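You operate a simulated robot arm through the tools that you are given. There is no shell and no other tool. Be economical: measure what you need, move in short steps, check, and stop when the job is done.

You are at the controls of a simulated robot arm. One attempt, no reset.

Task
Put the grey ring in the white bag at the bag holder.
Fine: stand the bag in the holder, set the bag lever to LOCKED while you load it, then to FREE. Where these are worked on the way, their far stop is far enough and under half their travel is too little: bag lever.
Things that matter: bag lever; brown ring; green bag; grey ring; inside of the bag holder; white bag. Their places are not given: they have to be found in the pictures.

It is judged by the outcome, as a careful person would: the job done as asked, and still so three seconds after it is handed in. It fails if anything else is knocked over, pushed out of place, dropped, spilled or broken.

Robot
A 7-joint arm with a two-finger parallel gripper, fixed in place. Base frame: the origin is at the foot of the arm, x ahead of it, y to its left, z up. Lengths are in cm, angles in rad, forces in N, time in s.
With the tool pointing down near the work surface it reaches from about 30 to 68 cm from the base axis. Its first joint turns from -1.152 to 1.152 rad. Payload 1.57 kg.
The tool frame sits at the grasp point between the pads (the TCP): z along the fingers, y along the line on which they close. The tips reach 3 cm beyond it. Largest opening 11 cm; finger width 2.4, thickness 1.2; the body of the gripper, 4.8 by 11.2 cm, starts 7.8 cm behind the TCP.
Orientation is that of the tool frame in the base frame, as a unit quaternion [w, x, y, z]. With the fingers straight down and closing along the base's y, the tool's x points along the base's -x, its y along +y and its z along -z.

Tools
- The arm moves only by the tool move_arm. Its argument "deltas" is a list of rows, each an object of numbers (a shift or turn left out is 0, a gripper value left out holds the last): "dx", "dy", "dz": the shift along the tool's x, y, z in cm; "wx", "wy", "wz": the turn, a rotation vector about the tool's x, y, z in rad; "gripper": the opening, from 0 (shut) to 1 (fully open). In form: [{"dx": .., "dy": .., "dz": .., "wx": .., "wy": .., "wz": .., "gripper": ..}, ...]. A call has 1 to 20 rows; each row is the pose to reach, as a shift and turn from the pose commanded when the call began, along the tool's axes at that moment. Rows are played at 5 a second. More than 5 cm and 0.15 rad between two rows, or a gripper value outside its range, and nothing of the call is played. A pose out of reach is approached as far as the arm can. The call stops where the force on the tool passes 70 N (or 10 N more than at its start, if that is more) or the arm is blocked; 0.2 s more then pass. The fingers move at their own pace (about 10.8 cm/s each) and stop on an object; they squeeze with about 38 N. The grip force told is the motor's: it shows also when the fingers shut on nothing. Time passes only in rows, and 0.2 s behind the last, so rows that repeat a pose let the fingers close. It gives the time, the measured TCP pose, the force on the tool (base axes), the opening and the grip force at its end, in the units of the frame above (readings bear some noise), with the torque about the TCP (base axes, N m) and any sound that the robot's microphone picked up, and new pictures: "views" is both (left out), scene, wrist or none.
- Cameras (640 x 400 px; columns grow to the right, rows downward): "scene" is fixed at [16.52, -40.42, 138.87]; the picture's right is [0.73, -0.69, 0.00], its down [-0.49, -0.52, -0.70] and it looks along [0.48, 0.51, -0.72] (base axes); focal length 332 px, centre (320, 200). "wrist" rides on the gripper at [7, 1.6, -14.1] in the tool frame; the picture's right is [-0.23, 0.97, 0.00], its down [-0.86, -0.20, -0.48] and it looks along [-0.47, -0.11, 0.88] (tool axes); focal length 222 px, centre (320, 200).
- point_at(camera, pixels): there is no depth. For up to 12 entries [column, row, z] of the newest picture of that camera ("zoom" is the newest enlarged one), the place [x, y] in the base frame at which the ray of that pixel passes the height z, good to about 0.2 cm. It takes no simulated time.
- zoom(camera, box): a new picture of the part [left, top, right, bottom] of that camera's present view, enlarged. It takes no simulated time.
- sign_off(): hands the job in; it is judged then, once.

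Keep the steps short. Do not move on a guess: measure, check each grasp and each placing, and mend mistakes. In all there are 80 turns and 200 pictures (those below and enlarged ones count). Leave the gripper open and the arm clear of the work at the hand-in unless told otherwise, and finish with a single line.

The tools are called after ">>>" as name(argument=value, ...) on one line, values as JSON. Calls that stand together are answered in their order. move_arm: Moves the arm, as the interface text tells. Its arguments: {"type":"object","properties":{"deltas":{"type":"array","items":{"type":"object","properties":{"dx":{"type":"number"},"dy":{"type":"number"},"dz":{"type":"number"},"wx":{"type":"number"},"wy":{"type":"number"},"wz":{"type":"number"},"gripper":{"type":"number"}}}},"views":{"type":"string","enum":["both","scene","wrist","none"]}},"required":["deltas"]} The other tools are called the same way: point_at (camera, pixels) gives the place at which the rays of pixels pass given heights; zoom (camera, box) takes an enlarged picture of a part of a camera's view; sign_off () hands the job in.

At the start:

```text
t: 0.0
position: [31.76, 12.54, 107.77]
orientation: [0.0, 0.001, 1.0, 0.001]
contact_force: [-0.3, 0.9, 0.2]
torque: [-0.02, -0.01, 0.0]
finger_gap: 11.0
gripper_force: 0.1
```

scene: 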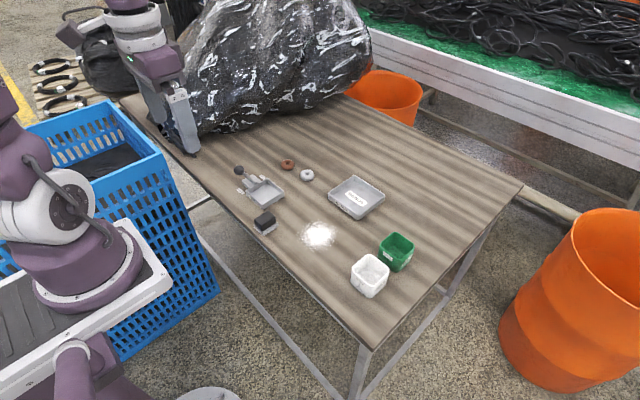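
wrist: 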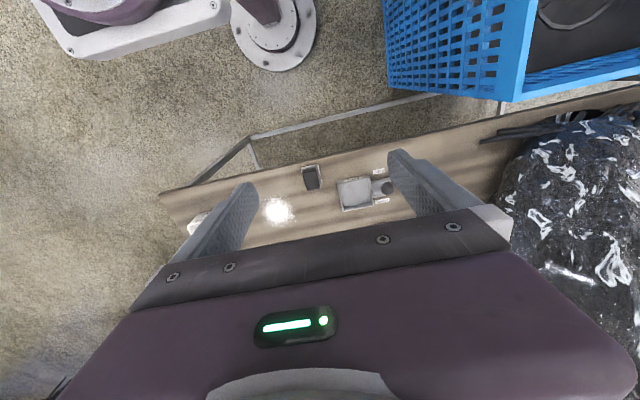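

I see the bags near (370,275) and (397,252), rings near (307,175) and (287,164), the holder probably near (262,190). I'll enlarge both areas.

>>> zoom(camera="scene", box=[220, 145, 332, 245])

>>> zoom(camera="scene", box=[310, 165, 430, 305])

```text
4.00 times, centred on (276, 195) of scene
```

zoom: 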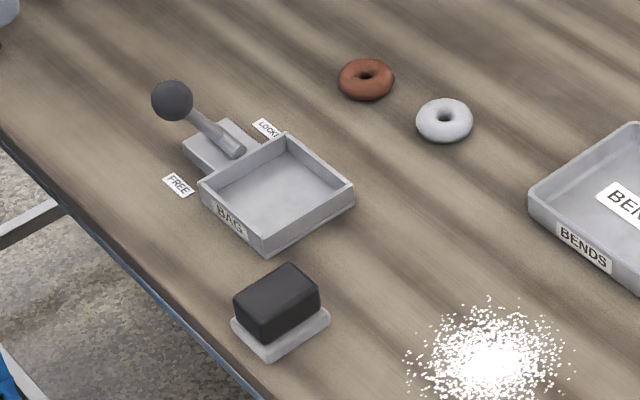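

```text
2.86 times, centred on (370, 235) of scene
```

zoom: 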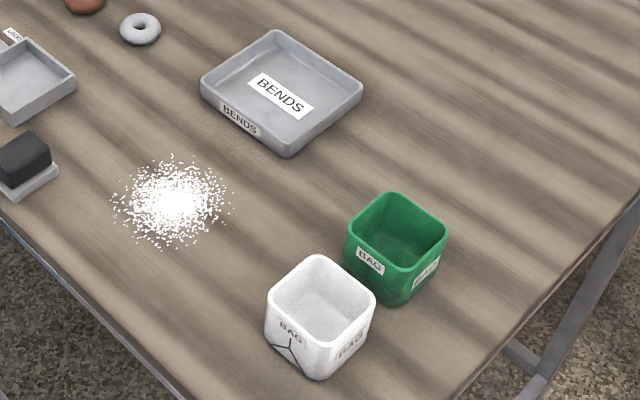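

Next, the wrist picture enlarged, to triangulate the table height.

>>> zoom(camera="wrist", box=[240, 150, 400, 250])

>>> point_at(camera="scene", pixels=[[264.2, 224, 60], [264.2, 224, 40], [287, 198.5, 70], [287, 198.5, 40]])

```text
4.00 times, centred on (320, 200) of wrist
```

zoom: 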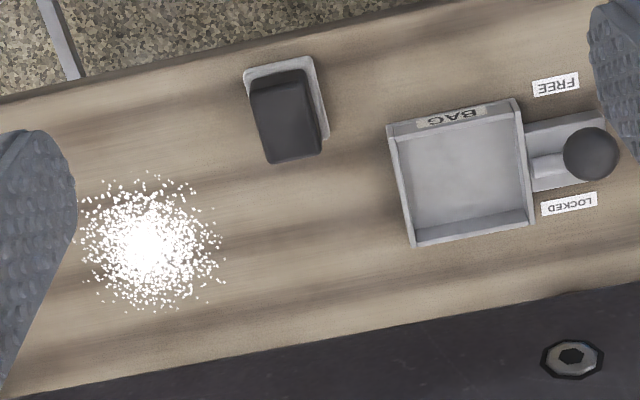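

```text
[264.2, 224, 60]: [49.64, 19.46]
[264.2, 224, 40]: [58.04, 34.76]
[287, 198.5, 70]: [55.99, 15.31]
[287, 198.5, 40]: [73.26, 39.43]
```

>>> point_at(camera="scene", pixels=[[240.5, 191.25, 60], [240.5, 191.25, 70], [240.5, 191.25, 80], [318.5, 235.5, 60], [318.5, 235.5, 70], [318.5, 235.5, 80]])

>>> point_at(camera="wrist", pixels=[[378.75, 171.25, 60], [378.75, 171.25, 70], [378.75, 171.25, 80], [276.75, 211.25, 60], [276.75, 211.25, 70], [276.75, 211.25, 80]])

```text
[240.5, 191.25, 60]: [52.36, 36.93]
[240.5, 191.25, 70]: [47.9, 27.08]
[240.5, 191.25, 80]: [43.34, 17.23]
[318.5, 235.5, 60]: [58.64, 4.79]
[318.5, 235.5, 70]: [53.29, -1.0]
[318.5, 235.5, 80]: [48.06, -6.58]
```

```text
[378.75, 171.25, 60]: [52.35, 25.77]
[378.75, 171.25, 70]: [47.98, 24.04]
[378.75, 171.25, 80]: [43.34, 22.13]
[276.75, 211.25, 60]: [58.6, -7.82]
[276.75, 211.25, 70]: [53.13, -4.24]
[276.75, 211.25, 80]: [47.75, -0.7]
```

Table top is at about z=73.5 (both cameras agree). Now finer enlarged views of the bags.

>>> zoom(camera="scene", box=[340, 225, 420, 305])

```text
5.00 times, centred on (380, 265) of scene
```

zoom: 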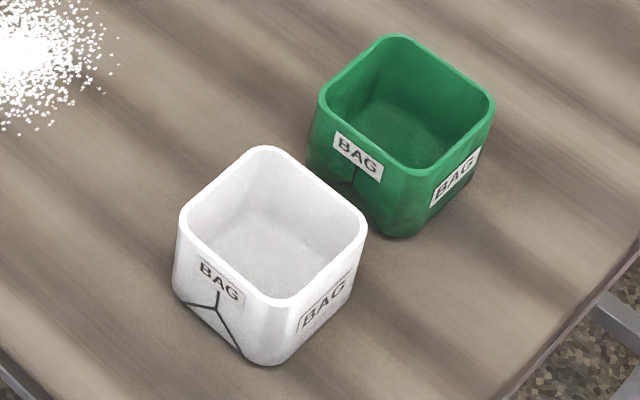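

>>> point_at(camera="zoom", pixels=[[262, 365, 73.5], [173, 291, 73.5], [352, 298, 73.5], [275, 306, 78], [275, 306, 80], [275, 306, 82], [180, 225, 80], [366, 230, 80], [263, 148, 80], [390, 36, 80], [320, 100, 80], [405, 238, 73.5]])

>>> zoom(camera="scene", box=[230, 155, 310, 235])

```text
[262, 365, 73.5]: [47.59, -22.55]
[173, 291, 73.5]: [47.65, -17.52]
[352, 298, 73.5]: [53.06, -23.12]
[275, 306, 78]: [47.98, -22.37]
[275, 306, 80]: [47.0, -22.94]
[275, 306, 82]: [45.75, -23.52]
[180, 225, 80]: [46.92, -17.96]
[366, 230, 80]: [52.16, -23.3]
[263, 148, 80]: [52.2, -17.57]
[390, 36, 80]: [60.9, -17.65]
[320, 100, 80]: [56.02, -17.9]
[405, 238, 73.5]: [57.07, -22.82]
```

```text
5.00 times, centred on (270, 195) of scene
```

zoom: 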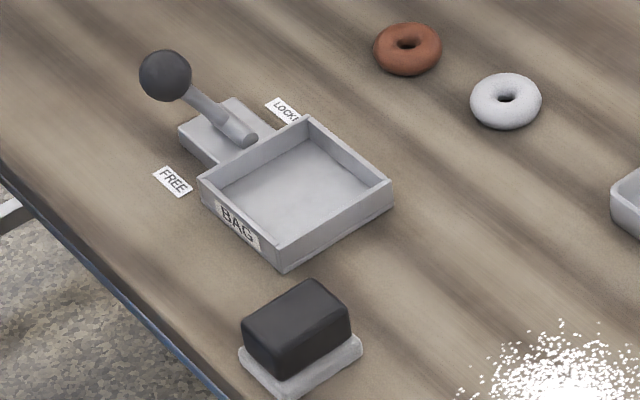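

>>> point_at(camera="zoom", pixels=[[280, 273, 73.5], [393, 206, 73.5], [203, 198, 73.5], [281, 247, 75], [391, 183, 75], [200, 181, 75], [308, 120, 75], [308, 120, 75.5], [280, 230, 74], [505, 100, 74.3], [408, 48, 74.3], [172, 181, 73.5]])

>>> point_at(camera="zoom", pixels=[[281, 247, 75.5], [285, 110, 73.5], [165, 75, 76], [165, 75, 78], [165, 75, 80], [165, 75, 82], [240, 137, 75], [240, 137, 76], [178, 133, 75], [240, 355, 73.5], [360, 350, 73.5], [277, 397, 73.5]])

```text
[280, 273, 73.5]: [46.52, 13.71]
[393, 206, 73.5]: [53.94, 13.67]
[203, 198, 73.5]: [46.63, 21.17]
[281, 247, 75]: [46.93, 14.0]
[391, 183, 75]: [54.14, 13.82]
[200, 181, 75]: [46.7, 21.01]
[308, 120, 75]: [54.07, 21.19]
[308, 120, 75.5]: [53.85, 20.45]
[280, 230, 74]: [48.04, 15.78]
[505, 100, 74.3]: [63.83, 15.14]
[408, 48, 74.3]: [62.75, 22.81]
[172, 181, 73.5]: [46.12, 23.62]
```

```text
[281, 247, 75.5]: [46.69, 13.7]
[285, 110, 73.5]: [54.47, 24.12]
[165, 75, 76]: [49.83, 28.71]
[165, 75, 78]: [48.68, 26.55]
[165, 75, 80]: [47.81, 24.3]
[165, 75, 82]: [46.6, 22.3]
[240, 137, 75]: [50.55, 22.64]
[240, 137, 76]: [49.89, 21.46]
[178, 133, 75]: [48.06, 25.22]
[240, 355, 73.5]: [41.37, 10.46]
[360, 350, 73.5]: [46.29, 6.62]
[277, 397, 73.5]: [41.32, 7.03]
```

>>> point_at(camera="wrist", pixels=[[387.5, 188.75, 76], [387.5, 188.75, 78], [387.5, 188.75, 80], [387.5, 188.75, 82], [374.5, 191.25, 75], [374.5, 191.25, 76]])

>>> point_at(camera="scene", pixels=[[239, 170, 78], [239, 170, 79], [239, 170, 80]])

>>> zoom(camera="wrist", box=[350, 155, 400, 205])

>>> zoom(camera="scene", box=[225, 150, 285, 210])

```text
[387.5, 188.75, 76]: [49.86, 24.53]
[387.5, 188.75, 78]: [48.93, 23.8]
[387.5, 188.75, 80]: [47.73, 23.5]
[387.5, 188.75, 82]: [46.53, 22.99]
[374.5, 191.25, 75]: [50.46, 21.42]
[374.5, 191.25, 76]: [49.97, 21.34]
```

```text
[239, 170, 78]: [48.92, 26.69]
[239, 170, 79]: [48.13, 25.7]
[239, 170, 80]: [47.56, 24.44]
```

```text
8.00 times, centred on (375, 180) of wrist
```

zoom: 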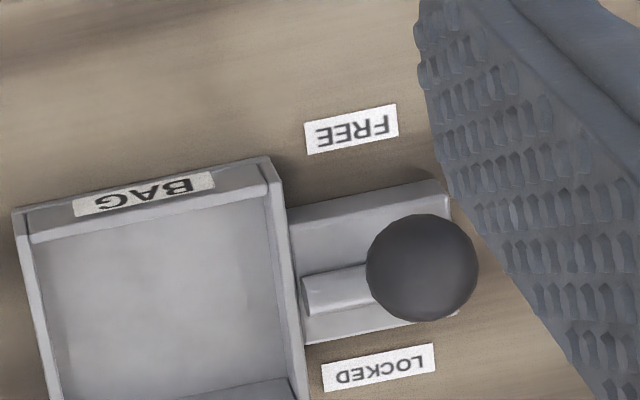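

```text
6.67 times, centred on (255, 180) of scene
```

zoom: 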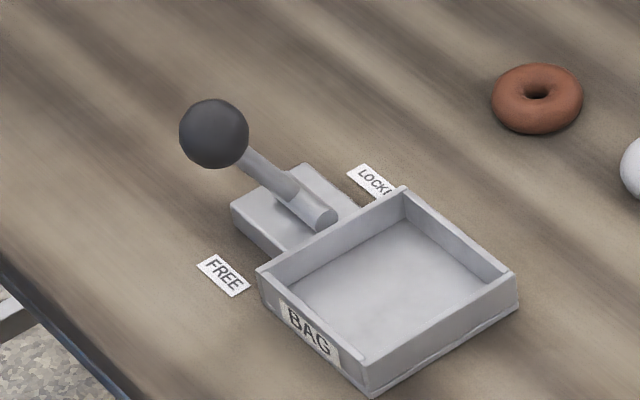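

The lever is at FREE (knob ≈ [47.1, 23.3, 81]), leaning to -x. Holder centre is about (50.3, 17.4), white bag about (50, -20.3). I'll move above the white bag, open and high.

>>> move_arm(deltas=[{"dx": -2, "dy": -3.6, "dz": 1.4, "gripper": 1}, {"dx": -4, "dy": -7.3, "dz": 2.9}, {"dx": -6, "dy": -10.9, "dz": 4.3}, {"dx": -8, "dy": -14.6, "dz": 5.8}, {"dx": -10, "dy": -18.2, "dz": 7.2}, {"dx": -12, "dy": -21.9, "dz": 8.7}, {"dx": -14.1, "dy": -25.5, "dz": 10.1}, {"dx": -16.1, "dy": -29.2, "dz": 11.6}, {"dx": -18.2, "dy": -32.8, "dz": 13}, {"dx": -18.2, "dy": -32.8, "dz": 13}])

```text
t: 2.2
position: [49.93, -20.41, 94.83]
orientation: [0.0, 0.0, 1.0, 0.001]
contact_force: [-0.1, -0.3, -1.0]
torque: [-0.02, 0.01, 0.03]
finger_gap: 11.03
gripper_force: 0.0
```

scene: 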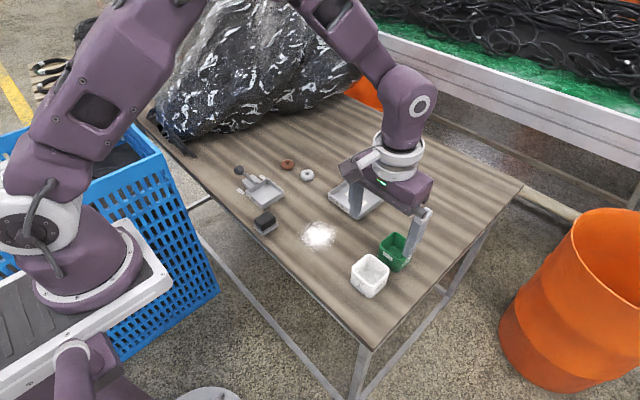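
wrist: 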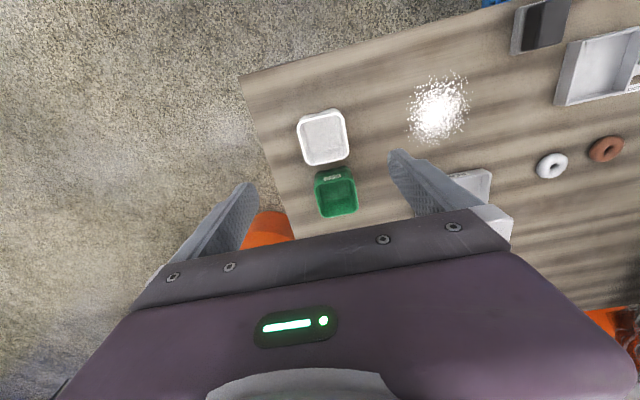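

>>> zoom(camera="wrist", box=[280, 95, 380, 225])

>>> zoom(camera="wrist", box=[520, 10, 640, 180])

```text
3.08 times, centred on (330, 160) of wrist
```

zoom: 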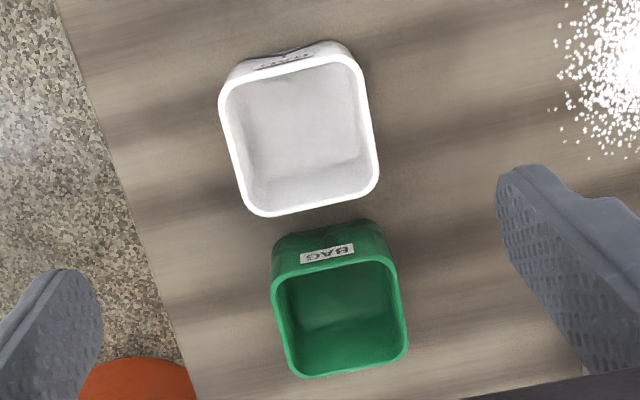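

```text
2.35 times, centred on (580, 95) of wrist
```

zoom: 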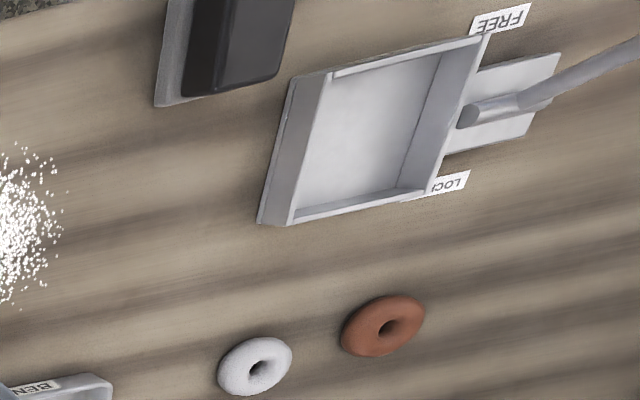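

>>> point_at(camera="wrist", pixels=[[301.7, 143.75, 79.5], [345.6, 135.6, 79.5], [320.25, 117.1, 79.5], [327.4, 161.6, 79.5], [301.7, 143.75, 80.5], [345.6, 135.6, 80.5], [320.25, 117.1, 80.5], [327.4, 161.6, 80.5]])

>>> point_at(camera="zoom", pixels=[[255, 369, 74.3], [387, 327, 74.3]])

>>> point_at(camera="scene", pixels=[[360.2, 262.2, 79.5], [382, 261, 79.5], [361, 277, 79.5], [384.5, 278, 79.5]])

```text
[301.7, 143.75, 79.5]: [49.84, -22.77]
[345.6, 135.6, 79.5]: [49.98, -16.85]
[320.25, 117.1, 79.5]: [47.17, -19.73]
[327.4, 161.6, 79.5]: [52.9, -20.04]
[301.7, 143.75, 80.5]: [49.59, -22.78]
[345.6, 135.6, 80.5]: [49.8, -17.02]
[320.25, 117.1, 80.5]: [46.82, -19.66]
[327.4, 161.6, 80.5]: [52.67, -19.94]
```

```text
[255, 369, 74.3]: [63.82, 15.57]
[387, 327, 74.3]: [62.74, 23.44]
```

```text
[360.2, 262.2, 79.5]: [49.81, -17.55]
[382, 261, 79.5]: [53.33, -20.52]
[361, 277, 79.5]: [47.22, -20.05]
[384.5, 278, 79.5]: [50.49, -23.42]
```

White bag centre about (50.0, -20.1), rim near z 79. I descend with fingers either side in y, tips stopping at about z 76.3.

>>> move_arm(deltas=[{"dy": 0.3, "dz": 4}, {"dy": 0.3, "dz": 8}, {"dy": 0.3, "dz": 12}, {"dy": 0.3, "dz": 15.5}, {"dy": 0.3, "dz": 15.5}])

```text
t: 3.4
position: [50.21, -19.84, 79.67]
orientation: [0.0, 0.0, 1.0, 0.001]
contact_force: [-0.5, -0.6, -0.7]
torque: [-0.01, -0.01, 0.01]
finger_gap: 11.01
gripper_force: 0.0
```

scene: 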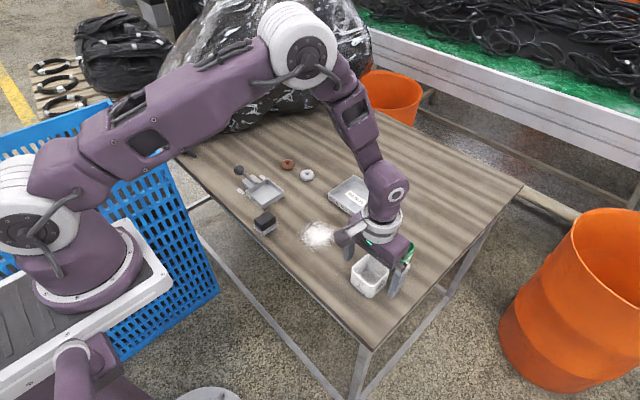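
wrist: 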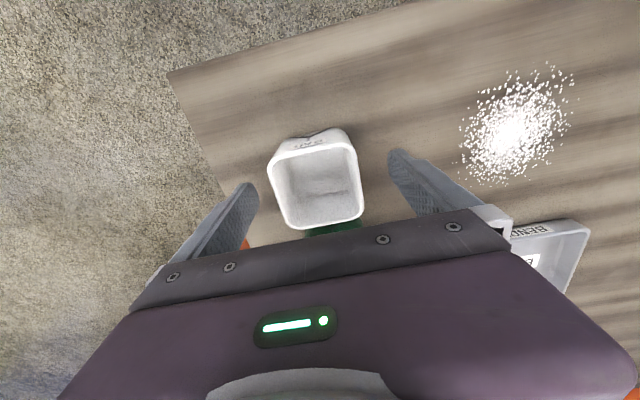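

>>> zoom(camera="wrist", box=[220, 110, 420, 235])

>>> point_at(camera="wrist", pixels=[[276, 195, 79], [360, 185, 79], [312, 143, 79], [322, 228, 79], [276, 195, 80], [360, 185, 80]])

```text
3.20 times, centred on (320, 172) of wrist
```

zoom: 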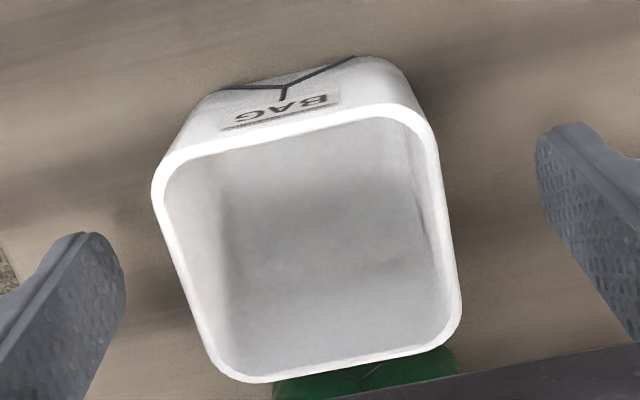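

```text
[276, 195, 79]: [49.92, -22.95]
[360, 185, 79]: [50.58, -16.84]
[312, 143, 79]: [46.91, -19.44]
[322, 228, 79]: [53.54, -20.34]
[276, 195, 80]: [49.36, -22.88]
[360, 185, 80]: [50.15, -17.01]
```

Centred on the bag. Closing.

>>> move_arm(deltas=[{"gripper": 0.7}, {"gripper": 0.5}, {"gripper": 0.4}, {"gripper": 0.4}, {"gripper": 0.4}], views="wrist")

```text
t: 4.6
position: [50.18, -19.88, 79.7]
orientation: [0.0, 0.0, 1.0, 0.001]
contact_force: [0.1, 0.3, 0.3]
torque: [-0.01, 0.02, 0.02]
finger_gap: 6.04
gripper_force: 38.0
```

wrist: 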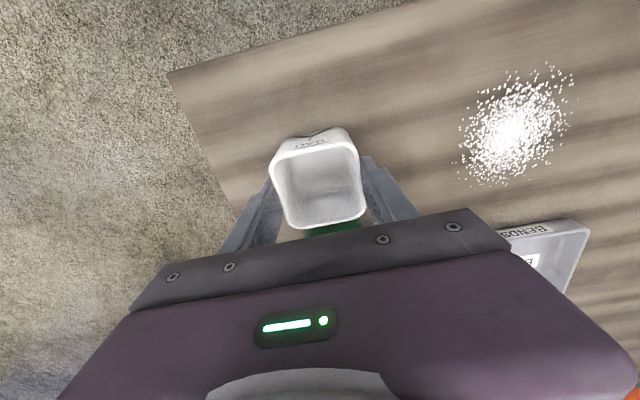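

Grip holds at 6.04 cm. Lifting straight up and checking.

>>> move_arm(deltas=[{"dz": -1}, {"dz": -4}, {"dz": -8}, {"dz": -12}, {"dz": -12}])

```text
t: 5.8
position: [50.17, -19.77, 91.57]
orientation: [0.0, 0.0, 1.0, 0.001]
contact_force: [0.1, 0.0, -0.5]
torque: [-0.01, 0.0, 0.01]
finger_gap: 6.04
gripper_force: 38.1
```

scene: 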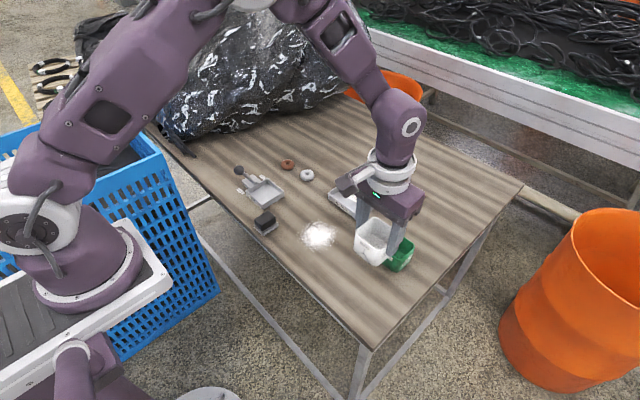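
wrist: 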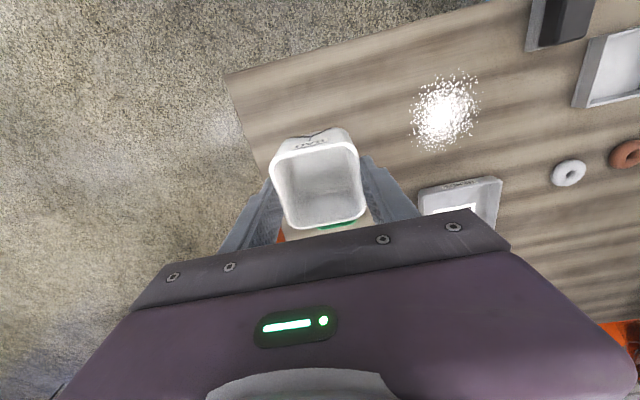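

The bag hangs firmly. Carrying it above the holder (y 17.4).

>>> move_arm(deltas=[{"dy": 3}, {"dy": 7.5}, {"dy": 12}, {"dy": 16.5}, {"dy": 21}, {"dy": 25.5}, {"dy": 30}, {"dy": 34}, {"dy": 37.2}, {"dy": 37.2}, {"dy": 37.2}])

>>> zoom(camera="scene", box=[220, 130, 310, 225])

>>> zoom(camera="wrist", box=[240, 100, 440, 235])

```text
t: 8.2
position: [50.2, 17.11, 91.4]
orientation: [0.0, 0.0, 1.0, 0.001]
contact_force: [-0.7, 0.2, -0.2]
torque: [0.01, 0.01, 0.01]
finger_gap: 6.06
gripper_force: 37.9
```

scene: 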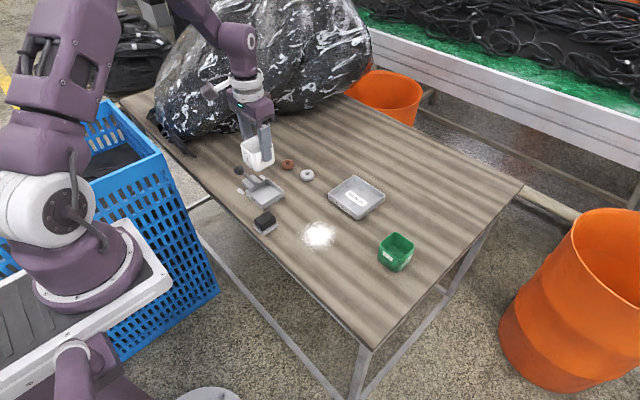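
wrist: 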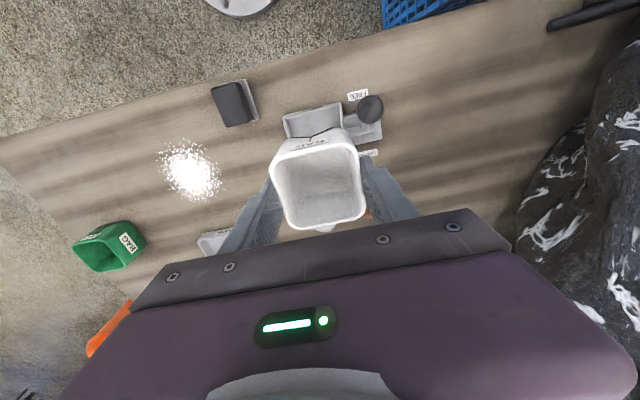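

```text
4.21 times, centred on (265, 178) of scene
```

zoom: 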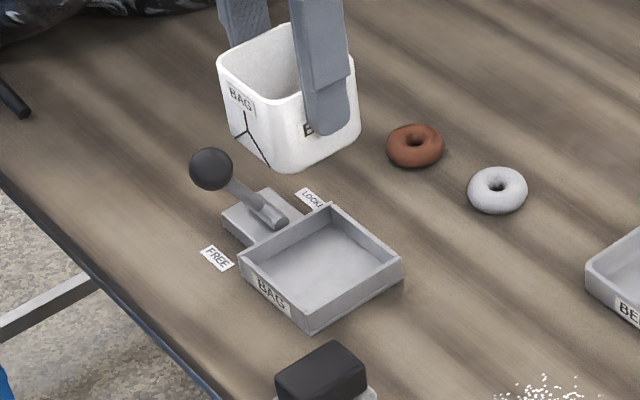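

```text
2.96 times, centred on (340, 168) of wrist
```

zoom: 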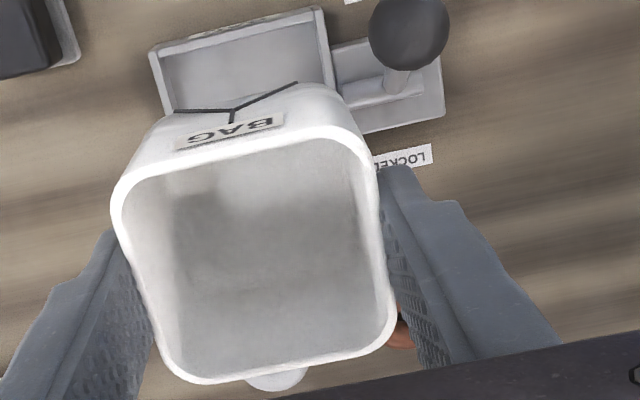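

>>> point_at(camera="zoom", pixels=[[149, 50, 75.2], [322, 7, 75.2], [162, 62, 75.2], [316, 24, 75.2], [335, 85, 75.2], [408, 30, 81], [340, 40, 74.5], [437, 15, 74.5], [443, 112, 74.5]])

>>> zoom(camera="scene", box=[240, 165, 290, 215])

```text
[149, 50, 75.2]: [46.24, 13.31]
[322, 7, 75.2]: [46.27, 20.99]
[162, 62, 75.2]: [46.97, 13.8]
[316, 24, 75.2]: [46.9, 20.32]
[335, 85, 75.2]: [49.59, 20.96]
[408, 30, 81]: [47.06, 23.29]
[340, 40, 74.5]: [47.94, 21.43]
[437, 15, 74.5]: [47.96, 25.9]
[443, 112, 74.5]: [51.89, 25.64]
```

```text
8.00 times, centred on (265, 190) of scene
```

zoom: 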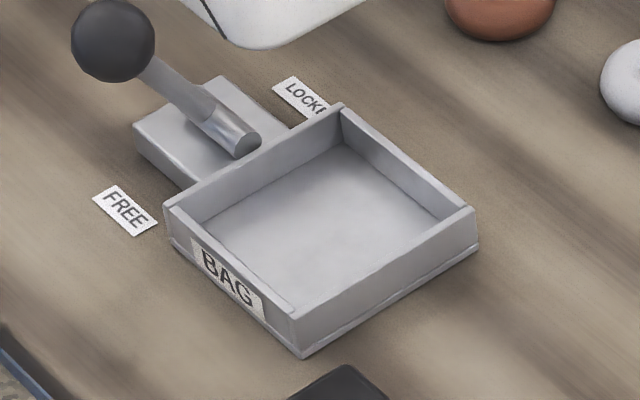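

>>> point_at(camera="zoom", pixels=[[165, 208, 75.5], [300, 320, 75.5], [476, 209, 75.5], [341, 102, 75.5], [303, 357, 73.5], [478, 247, 73.5], [172, 245, 73.5], [177, 208, 75.5], [296, 309, 75.5], [462, 209, 75.5], [342, 111, 75.5], [125, 211, 73.5]])

```text
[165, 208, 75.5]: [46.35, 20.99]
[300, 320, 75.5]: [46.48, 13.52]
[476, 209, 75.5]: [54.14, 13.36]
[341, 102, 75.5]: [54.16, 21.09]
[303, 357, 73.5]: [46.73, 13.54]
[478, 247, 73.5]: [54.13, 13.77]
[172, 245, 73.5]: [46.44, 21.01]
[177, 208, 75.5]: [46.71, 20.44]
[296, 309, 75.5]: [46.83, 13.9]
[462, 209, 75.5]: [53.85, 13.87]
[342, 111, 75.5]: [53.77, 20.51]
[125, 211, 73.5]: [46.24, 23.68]
```

Holder centre is (50.3, 17.2), inner width about 6.6 against the 6.04 bag. Lowering to just above the walls for a check.

>>> move_arm(deltas=[{"dx": -0.1, "dz": 3}, {"dx": -0.1, "dz": 6}, {"dx": -0.1, "dz": 8.8}, {"dx": -0.1, "dz": 8.8}], views="none")

>>> zoom(camera="scene", box=[225, 140, 305, 220])

>>> zoom(camera="wrist", box=[240, 90, 440, 235])

```text
t: 9.2
position: [50.21, 17.23, 82.34]
orientation: [0.001, 0.0, 1.0, 0.001]
contact_force: [1.8, 0.1, -0.6]
torque: [0.0, 0.01, 0.03]
finger_gap: 6.02
gripper_force: 38.4
```

```text
5.00 times, centred on (265, 180) of scene
```

zoom: 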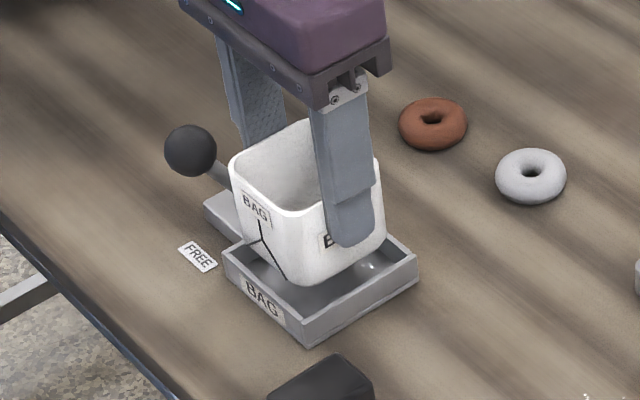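

```text
2.76 times, centred on (340, 162) of wrist
```

zoom: 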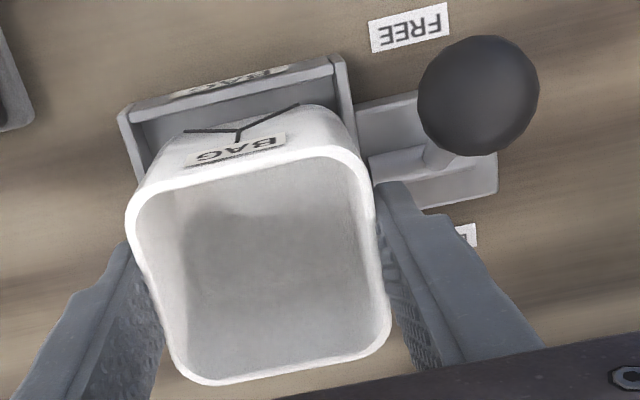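

>>> point_at(camera="scene", pixels=[[261, 196.8, 76], [277.2, 188.6, 76], [248.2, 186.5, 76]])

>>> point_at(camera="zoom", pixels=[[120, 117, 75.5], [345, 57, 75.5], [160, 150, 76.1], [348, 122, 76.1]])

```text
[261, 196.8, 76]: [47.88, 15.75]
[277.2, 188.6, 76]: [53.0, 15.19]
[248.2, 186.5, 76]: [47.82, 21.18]
```

```text
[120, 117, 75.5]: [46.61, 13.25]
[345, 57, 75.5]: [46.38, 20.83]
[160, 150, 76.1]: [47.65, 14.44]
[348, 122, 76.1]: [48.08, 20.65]
```

Nearly aligned. I shift 0.1 in -y and lower slowly, watching force.

>>> move_arm(deltas=[{"dy": -0.1, "dz": 0.4}, {"dy": -0.1, "dz": 0.8}, {"dy": -0.1, "dz": 1.2}, {"dy": -0.1, "dz": 1.2}], views="none")

>>> zoom(camera="scene", box=[235, 155, 295, 215])

>>> zoom(camera="wrist", box=[260, 90, 400, 180])

```text
t: 10.2
position: [50.07, 17.19, 81.23]
orientation: [0.001, 0.0, 1.0, 0.001]
contact_force: [-0.7, -1.0, -1.0]
torque: [-0.06, 0.01, -0.03]
finger_gap: 6.05
gripper_force: 38.4
```

```text
6.67 times, centred on (265, 185) of scene
```

zoom: 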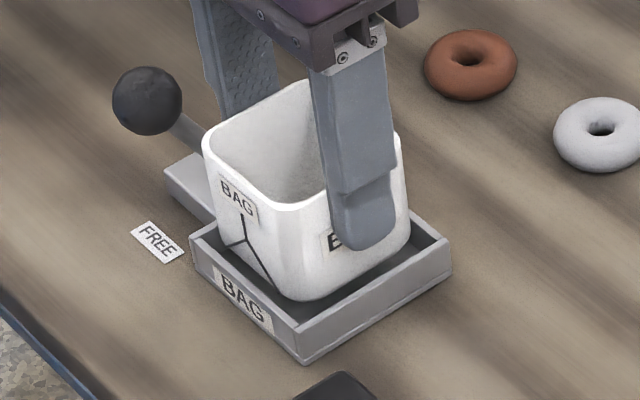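

```text
4.44 times, centred on (330, 135) of wrist
```

zoom: 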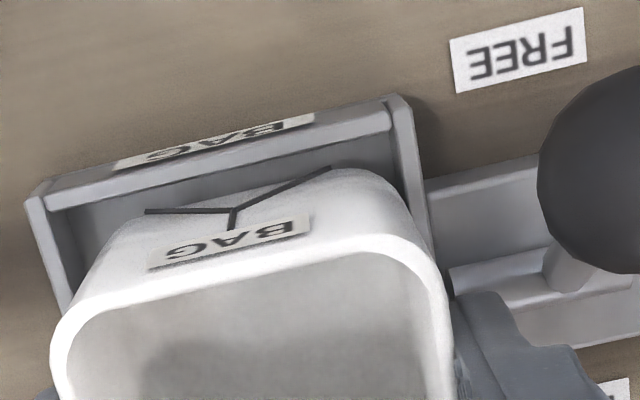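

The bag sits a bit toward +y (right gap smaller in the wrist view). Shift 0.2 in -y, lower further.

>>> move_arm(deltas=[{"dy": -0.2}, {"dy": -0.2, "dz": 0.4}, {"dy": -0.2, "dz": 0.8}, {"dy": -0.2, "dz": 0.8}], views="none")

>>> zoom(camera="scene", box=[235, 155, 295, 215])

>>> zoom(camera="wrist", box=[260, 90, 400, 180])

```text
t: 11.2
position: [50.17, 16.95, 80.42]
orientation: [0.0, 0.0, 1.0, 0.001]
contact_force: [0.2, -0.4, -1.1]
torque: [0.01, 0.0, 0.0]
finger_gap: 6.05
gripper_force: 37.5
```

```text
6.67 times, centred on (265, 185) of scene
```

zoom: 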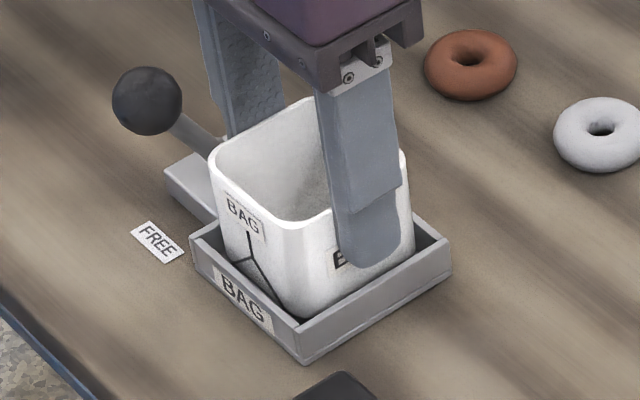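

```text
4.44 times, centred on (330, 135) of wrist
```

zoom: 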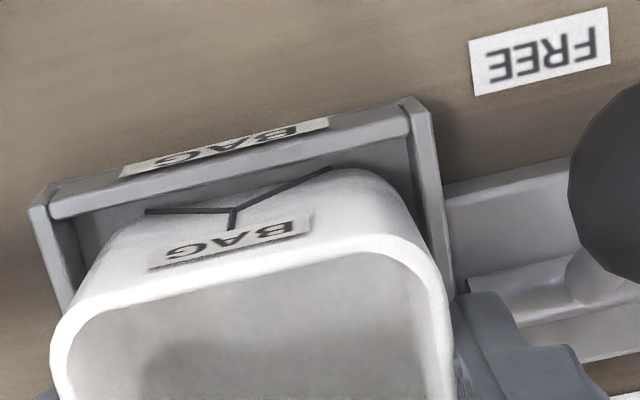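

Bag is inside the walls. Lowering in small steps to seat it.

>>> move_arm(deltas=[{"dz": 0.2}, {"dz": 0.4}, {"dz": 0.4}], views="none")

```text
t: 12.0
position: [50.16, 17.03, 80.16]
orientation: [0.0, 0.0, 1.0, 0.001]
contact_force: [-1.6, -0.3, 7.3]
torque: [-0.09, 0.1, 0.04]
finger_gap: 6.06
gripper_force: 38.1
```

>>> zoom(camera="scene", box=[235, 155, 295, 215])

>>> zoom(camera="wrist", box=[260, 90, 400, 180])

```text
6.67 times, centred on (265, 185) of scene
```

zoom: 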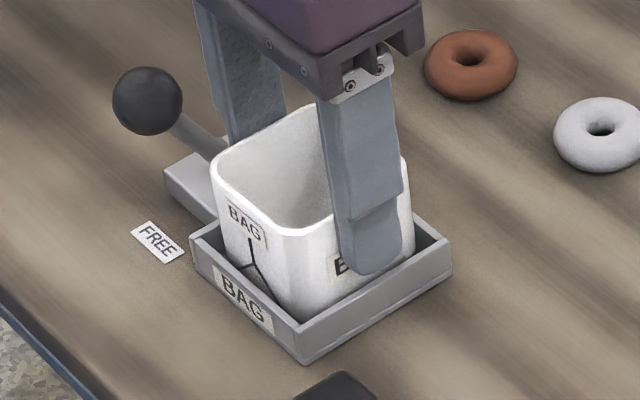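

```text
4.44 times, centred on (330, 135) of wrist
```

zoom: 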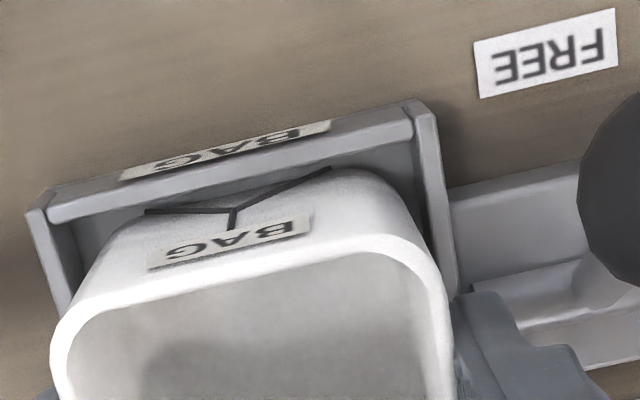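

Seated on the holder floor. Release only slightly (6.8 cm) so the +y finger clears the lever, then rise.

>>> move_arm(deltas=[{"gripper": 0.62}, {"gripper": 0.62}, {"gripper": 0.62}, {"dz": -2}, {"dz": -5}, {"dz": -9}, {"dz": -12}, {"dz": -12}])

>>> zoom(camera="scene", box=[225, 140, 305, 220])

>>> zoom(camera="wrist", box=[260, 90, 420, 210])

```text
t: 13.8
position: [50.11, 17.47, 92.23]
orientation: [0.0, 0.0, 1.0, 0.001]
contact_force: [0.2, -0.5, 0.7]
torque: [0.0, -0.01, 0.04]
finger_gap: 6.82
gripper_force: 0.0
```

scene: 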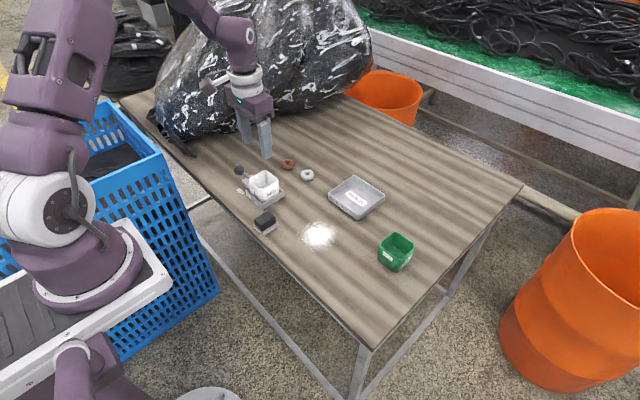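
wrist: 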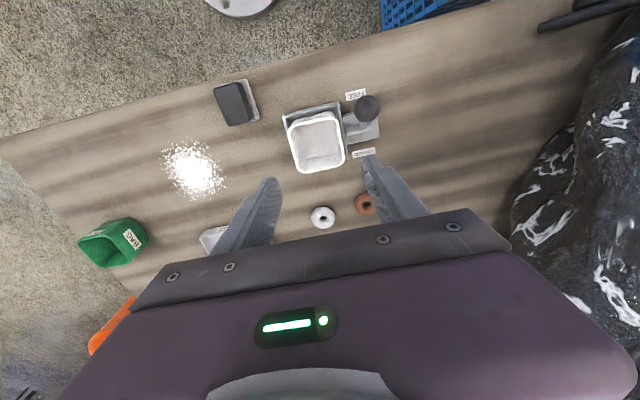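

```text
5.00 times, centred on (265, 180) of scene
```

zoom: 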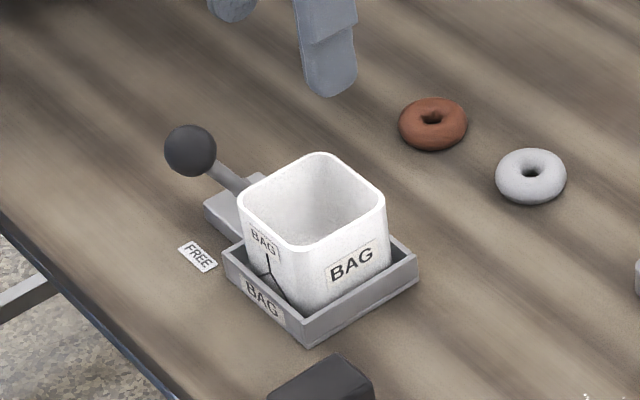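

```text
3.33 times, centred on (340, 150) of wrist
```

zoom: 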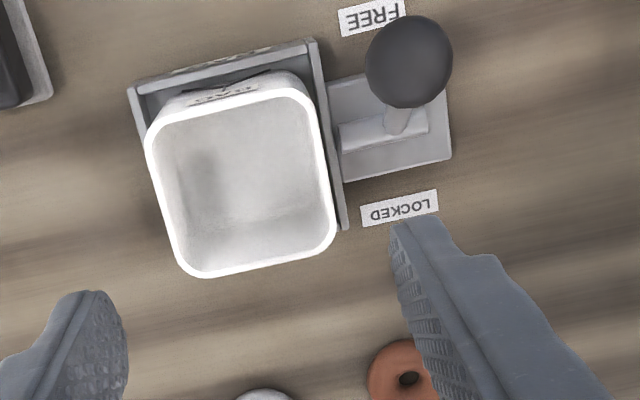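

The bag stands flat in the holder. Next the lever: close the fingers and move to the -x side of the knob, staying high, then lower.

>>> move_arm(deltas=[{"dx": 2.5, "dy": 2.5, "gripper": 0}, {"dx": 5, "dy": 5}, {"dx": 6.8, "dy": 6.5}, {"dx": 6.8, "dy": 6.5, "dz": 4}, {"dx": 6.8, "dy": 6.5, "dz": 7}, {"dx": 6.8, "dy": 6.5, "dz": 7}])

>>> zoom(camera="scene", box=[215, 130, 295, 210])

```text
t: 15.2
position: [43.34, 23.33, 85.02]
orientation: [0.0, 0.001, 1.0, 0.001]
contact_force: [0.7, 0.1, -0.4]
torque: [0.04, 0.0, 0.01]
finger_gap: 0.0
gripper_force: 21.1
```

scene: 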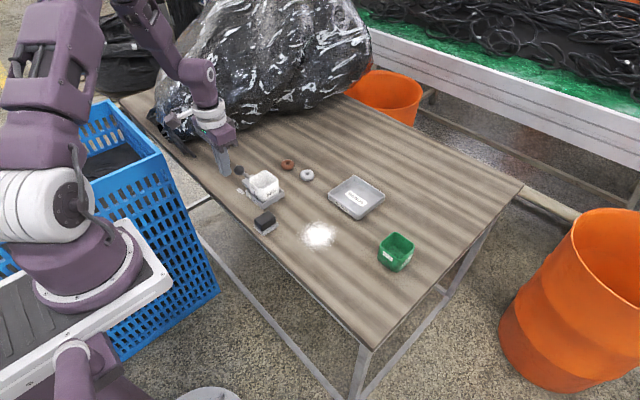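
wrist: 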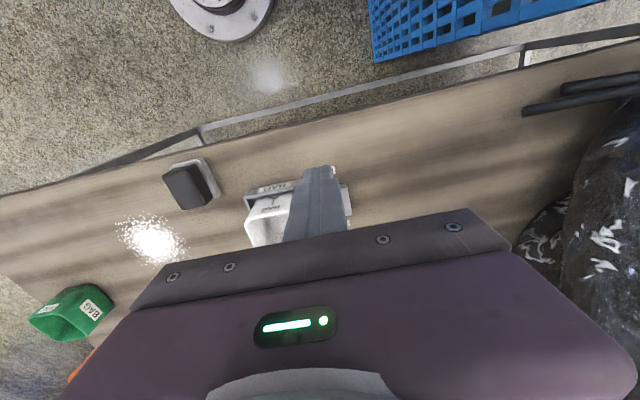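

```text
5.00 times, centred on (255, 170) of scene
```

zoom: 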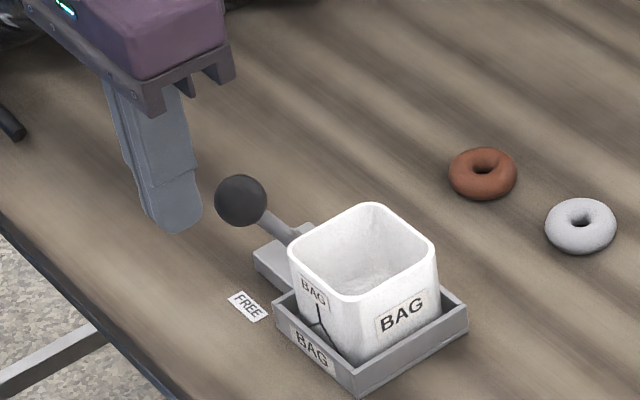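

Lowering beside the knob, then pushing +x gently.

>>> move_arm(deltas=[{"dz": 3.2}, {"dz": 3.2}, {"dx": -1, "dz": 3.2}, {"dx": -2, "dz": 3.2}, {"dx": -3, "dz": 3.2}, {"dx": -3.8, "dz": 3.2}, {"dx": -4.6, "dz": 3.2}, {"dx": -5.2, "dz": 3.2}, {"dx": -5.8, "dz": 3.2}, {"dx": -6.4, "dz": 3.2}])

>>> zoom(camera="scene", box=[215, 130, 295, 210])

```text
t: 17.4
position: [49.79, 23.49, 81.82]
orientation: [0.001, 0.0, 1.0, 0.001]
contact_force: [-0.7, 0.1, 0.0]
torque: [-0.03, -0.02, 0.0]
finger_gap: 0.0
gripper_force: 21.1
```

scene: 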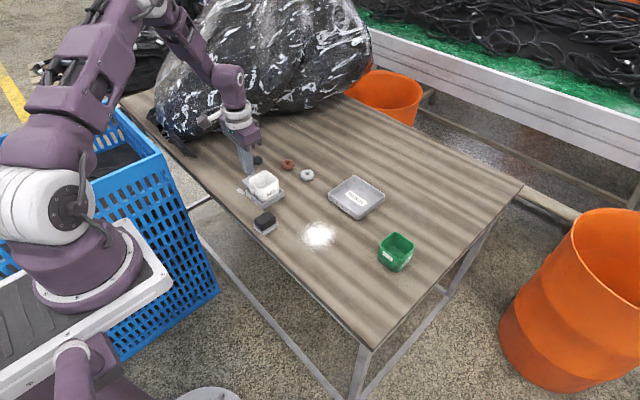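
wrist: 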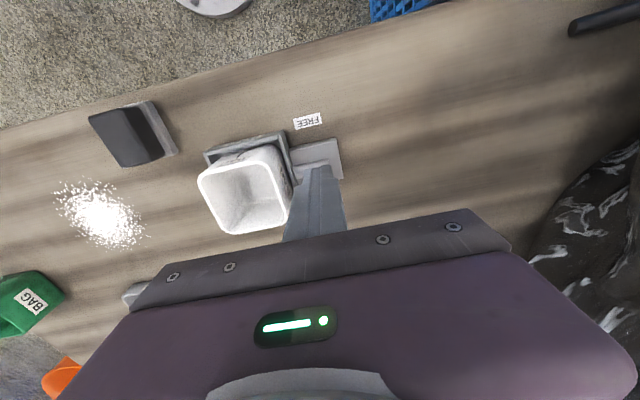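

```text
5.00 times, centred on (255, 170) of scene
```

zoom: 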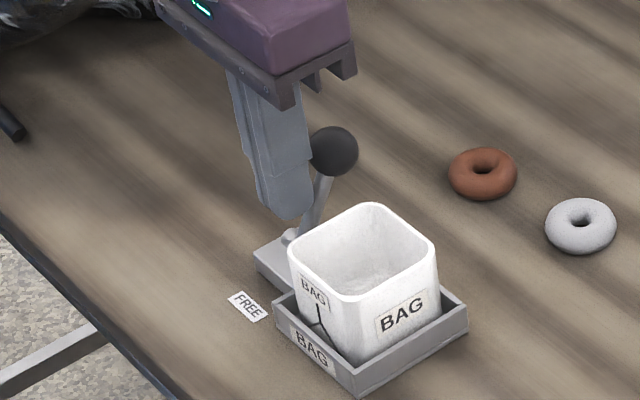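

The lever has swung past the middle. Pushing a little further, looking for its stop.

>>> move_arm(deltas=[{"dx": -0.4}, {"dx": -0.8}, {"dx": -1.2}, {"dx": -1.2}], views="none")

>>> zoom(camera="scene", box=[215, 130, 295, 210])

```text
t: 18.2
position: [49.91, 23.59, 81.67]
orientation: [-0.013, 0.0, 1.0, -0.003]
contact_force: [-14.6, -0.1, 15.4]
torque: [-0.15, 0.29, 0.01]
finger_gap: 0.0
gripper_force: 21.4
stopped in row 4: the force on the tool passed its limit at 74 N (the readings are from after the stop); the commanded pose is now the measured one
```

```text
5.00 times, centred on (255, 170) of scene
```

zoom: 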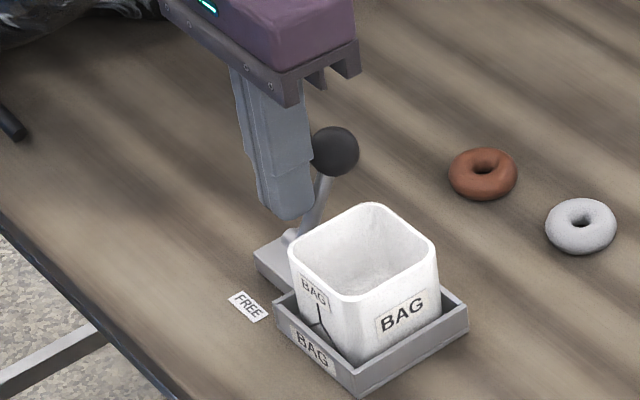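

Firm stop met (74 N): lever at its far LOCKED stop. Backing off, rising, and squaring the small tilt (about 0.026 rad about tool y).

>>> move_arm(deltas=[{"dx": 1}, {"dx": 2.5, "wy": -0.026, "wx": -0.005}, {"dx": 2.5, "dz": -4, "wy": -0.026, "wx": -0.005}, {"dx": 2.5, "dz": -8, "wy": -0.026, "wx": -0.005}, {"dx": 2.5, "dz": -12, "wy": -0.026, "wx": -0.005}, {"dx": 2.5, "dz": -12, "wy": -0.026, "wx": -0.005}])

>>> zoom(camera="scene", box=[230, 130, 320, 210])

>>> zoom(camera="wrist", box=[240, 90, 420, 210])

```text
t: 19.6
position: [47.63, 23.72, 93.79]
orientation: [0.002, 0.0, 1.0, 0.001]
contact_force: [0.3, 0.2, -1.2]
torque: [0.01, 0.0, -0.02]
finger_gap: 0.01
gripper_force: 21.4
```

scene: 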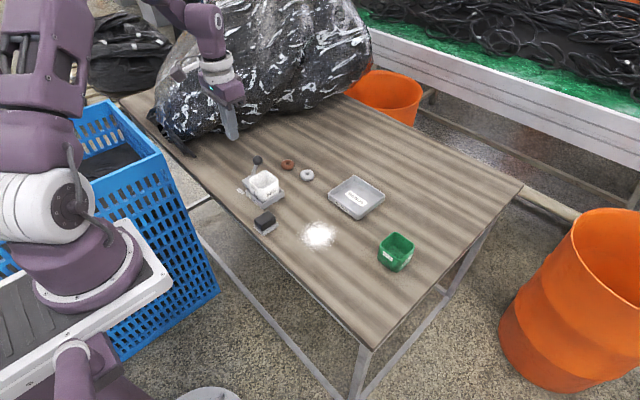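
wrist: 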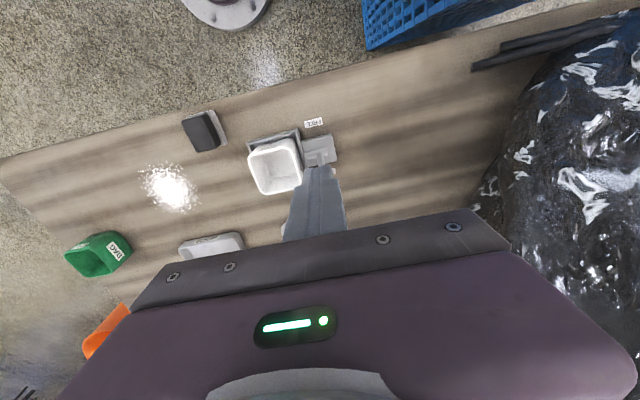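

```text
5.00 times, centred on (275, 170) of scene
```

zoom: 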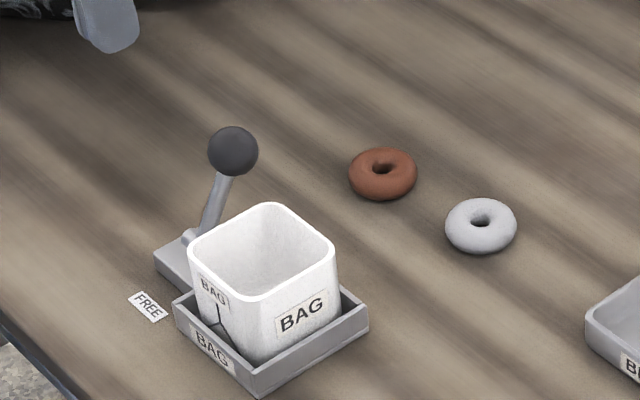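

```text
3.33 times, centred on (330, 150) of wrist
```

zoom: 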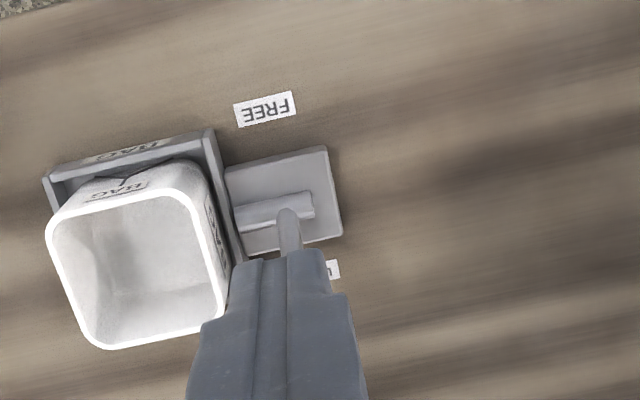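

Lever leans to LOCKED and stays; the bag is still seated. Now the grey ring at about (63.8, 15.4). Moving above it with 6 cm opening so the brown ring (7.8 cm away) is not touched.

>>> move_arm(deltas=[{"dx": -3.2, "dy": -1.7, "gripper": 0.5}, {"dx": -6.5, "dy": -3.3}, {"dx": -9.7, "dy": -5}, {"dx": -13, "dy": -6.7, "dz": 2}, {"dx": -16.2, "dy": -8.3, "dz": 5}, {"dx": -16.2, "dy": -8.3, "dz": 7}, {"dx": -16.2, "dy": -8.3, "dz": 7}])

>>> zoom(camera="wrist", box=[240, 90, 420, 230])

```text
t: 21.2
position: [64.14, 15.42, 86.6]
orientation: [0.002, 0.0, 1.0, 0.001]
contact_force: [-0.5, 0.4, 1.4]
torque: [0.04, 0.02, -0.02]
finger_gap: 5.5
gripper_force: 0.0
```

scene: 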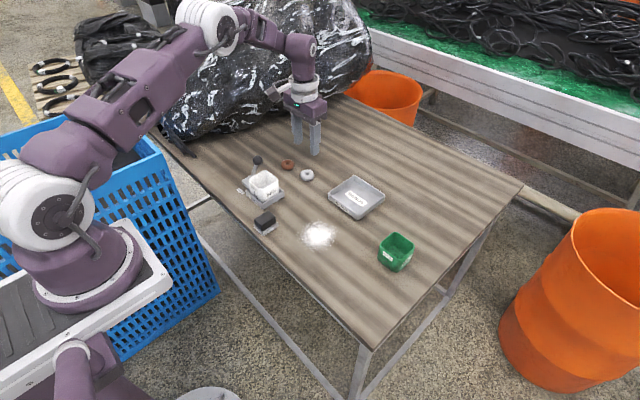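
wrist: 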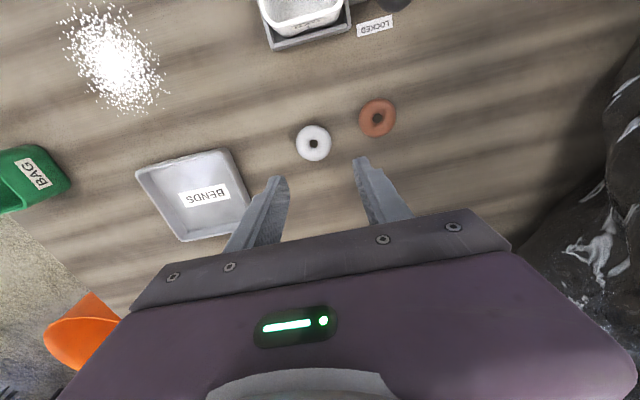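

```text
2.86 times, centred on (330, 160) of wrist
```

zoom: 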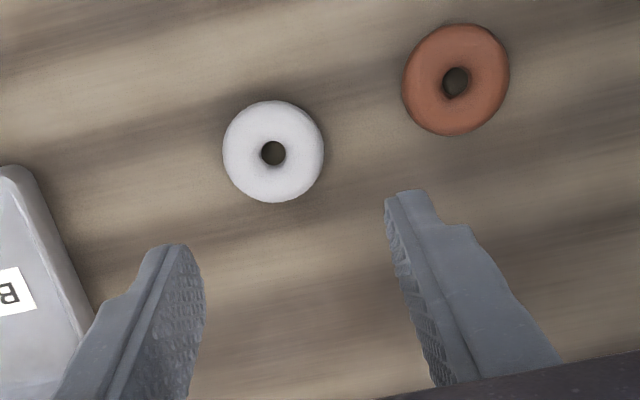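

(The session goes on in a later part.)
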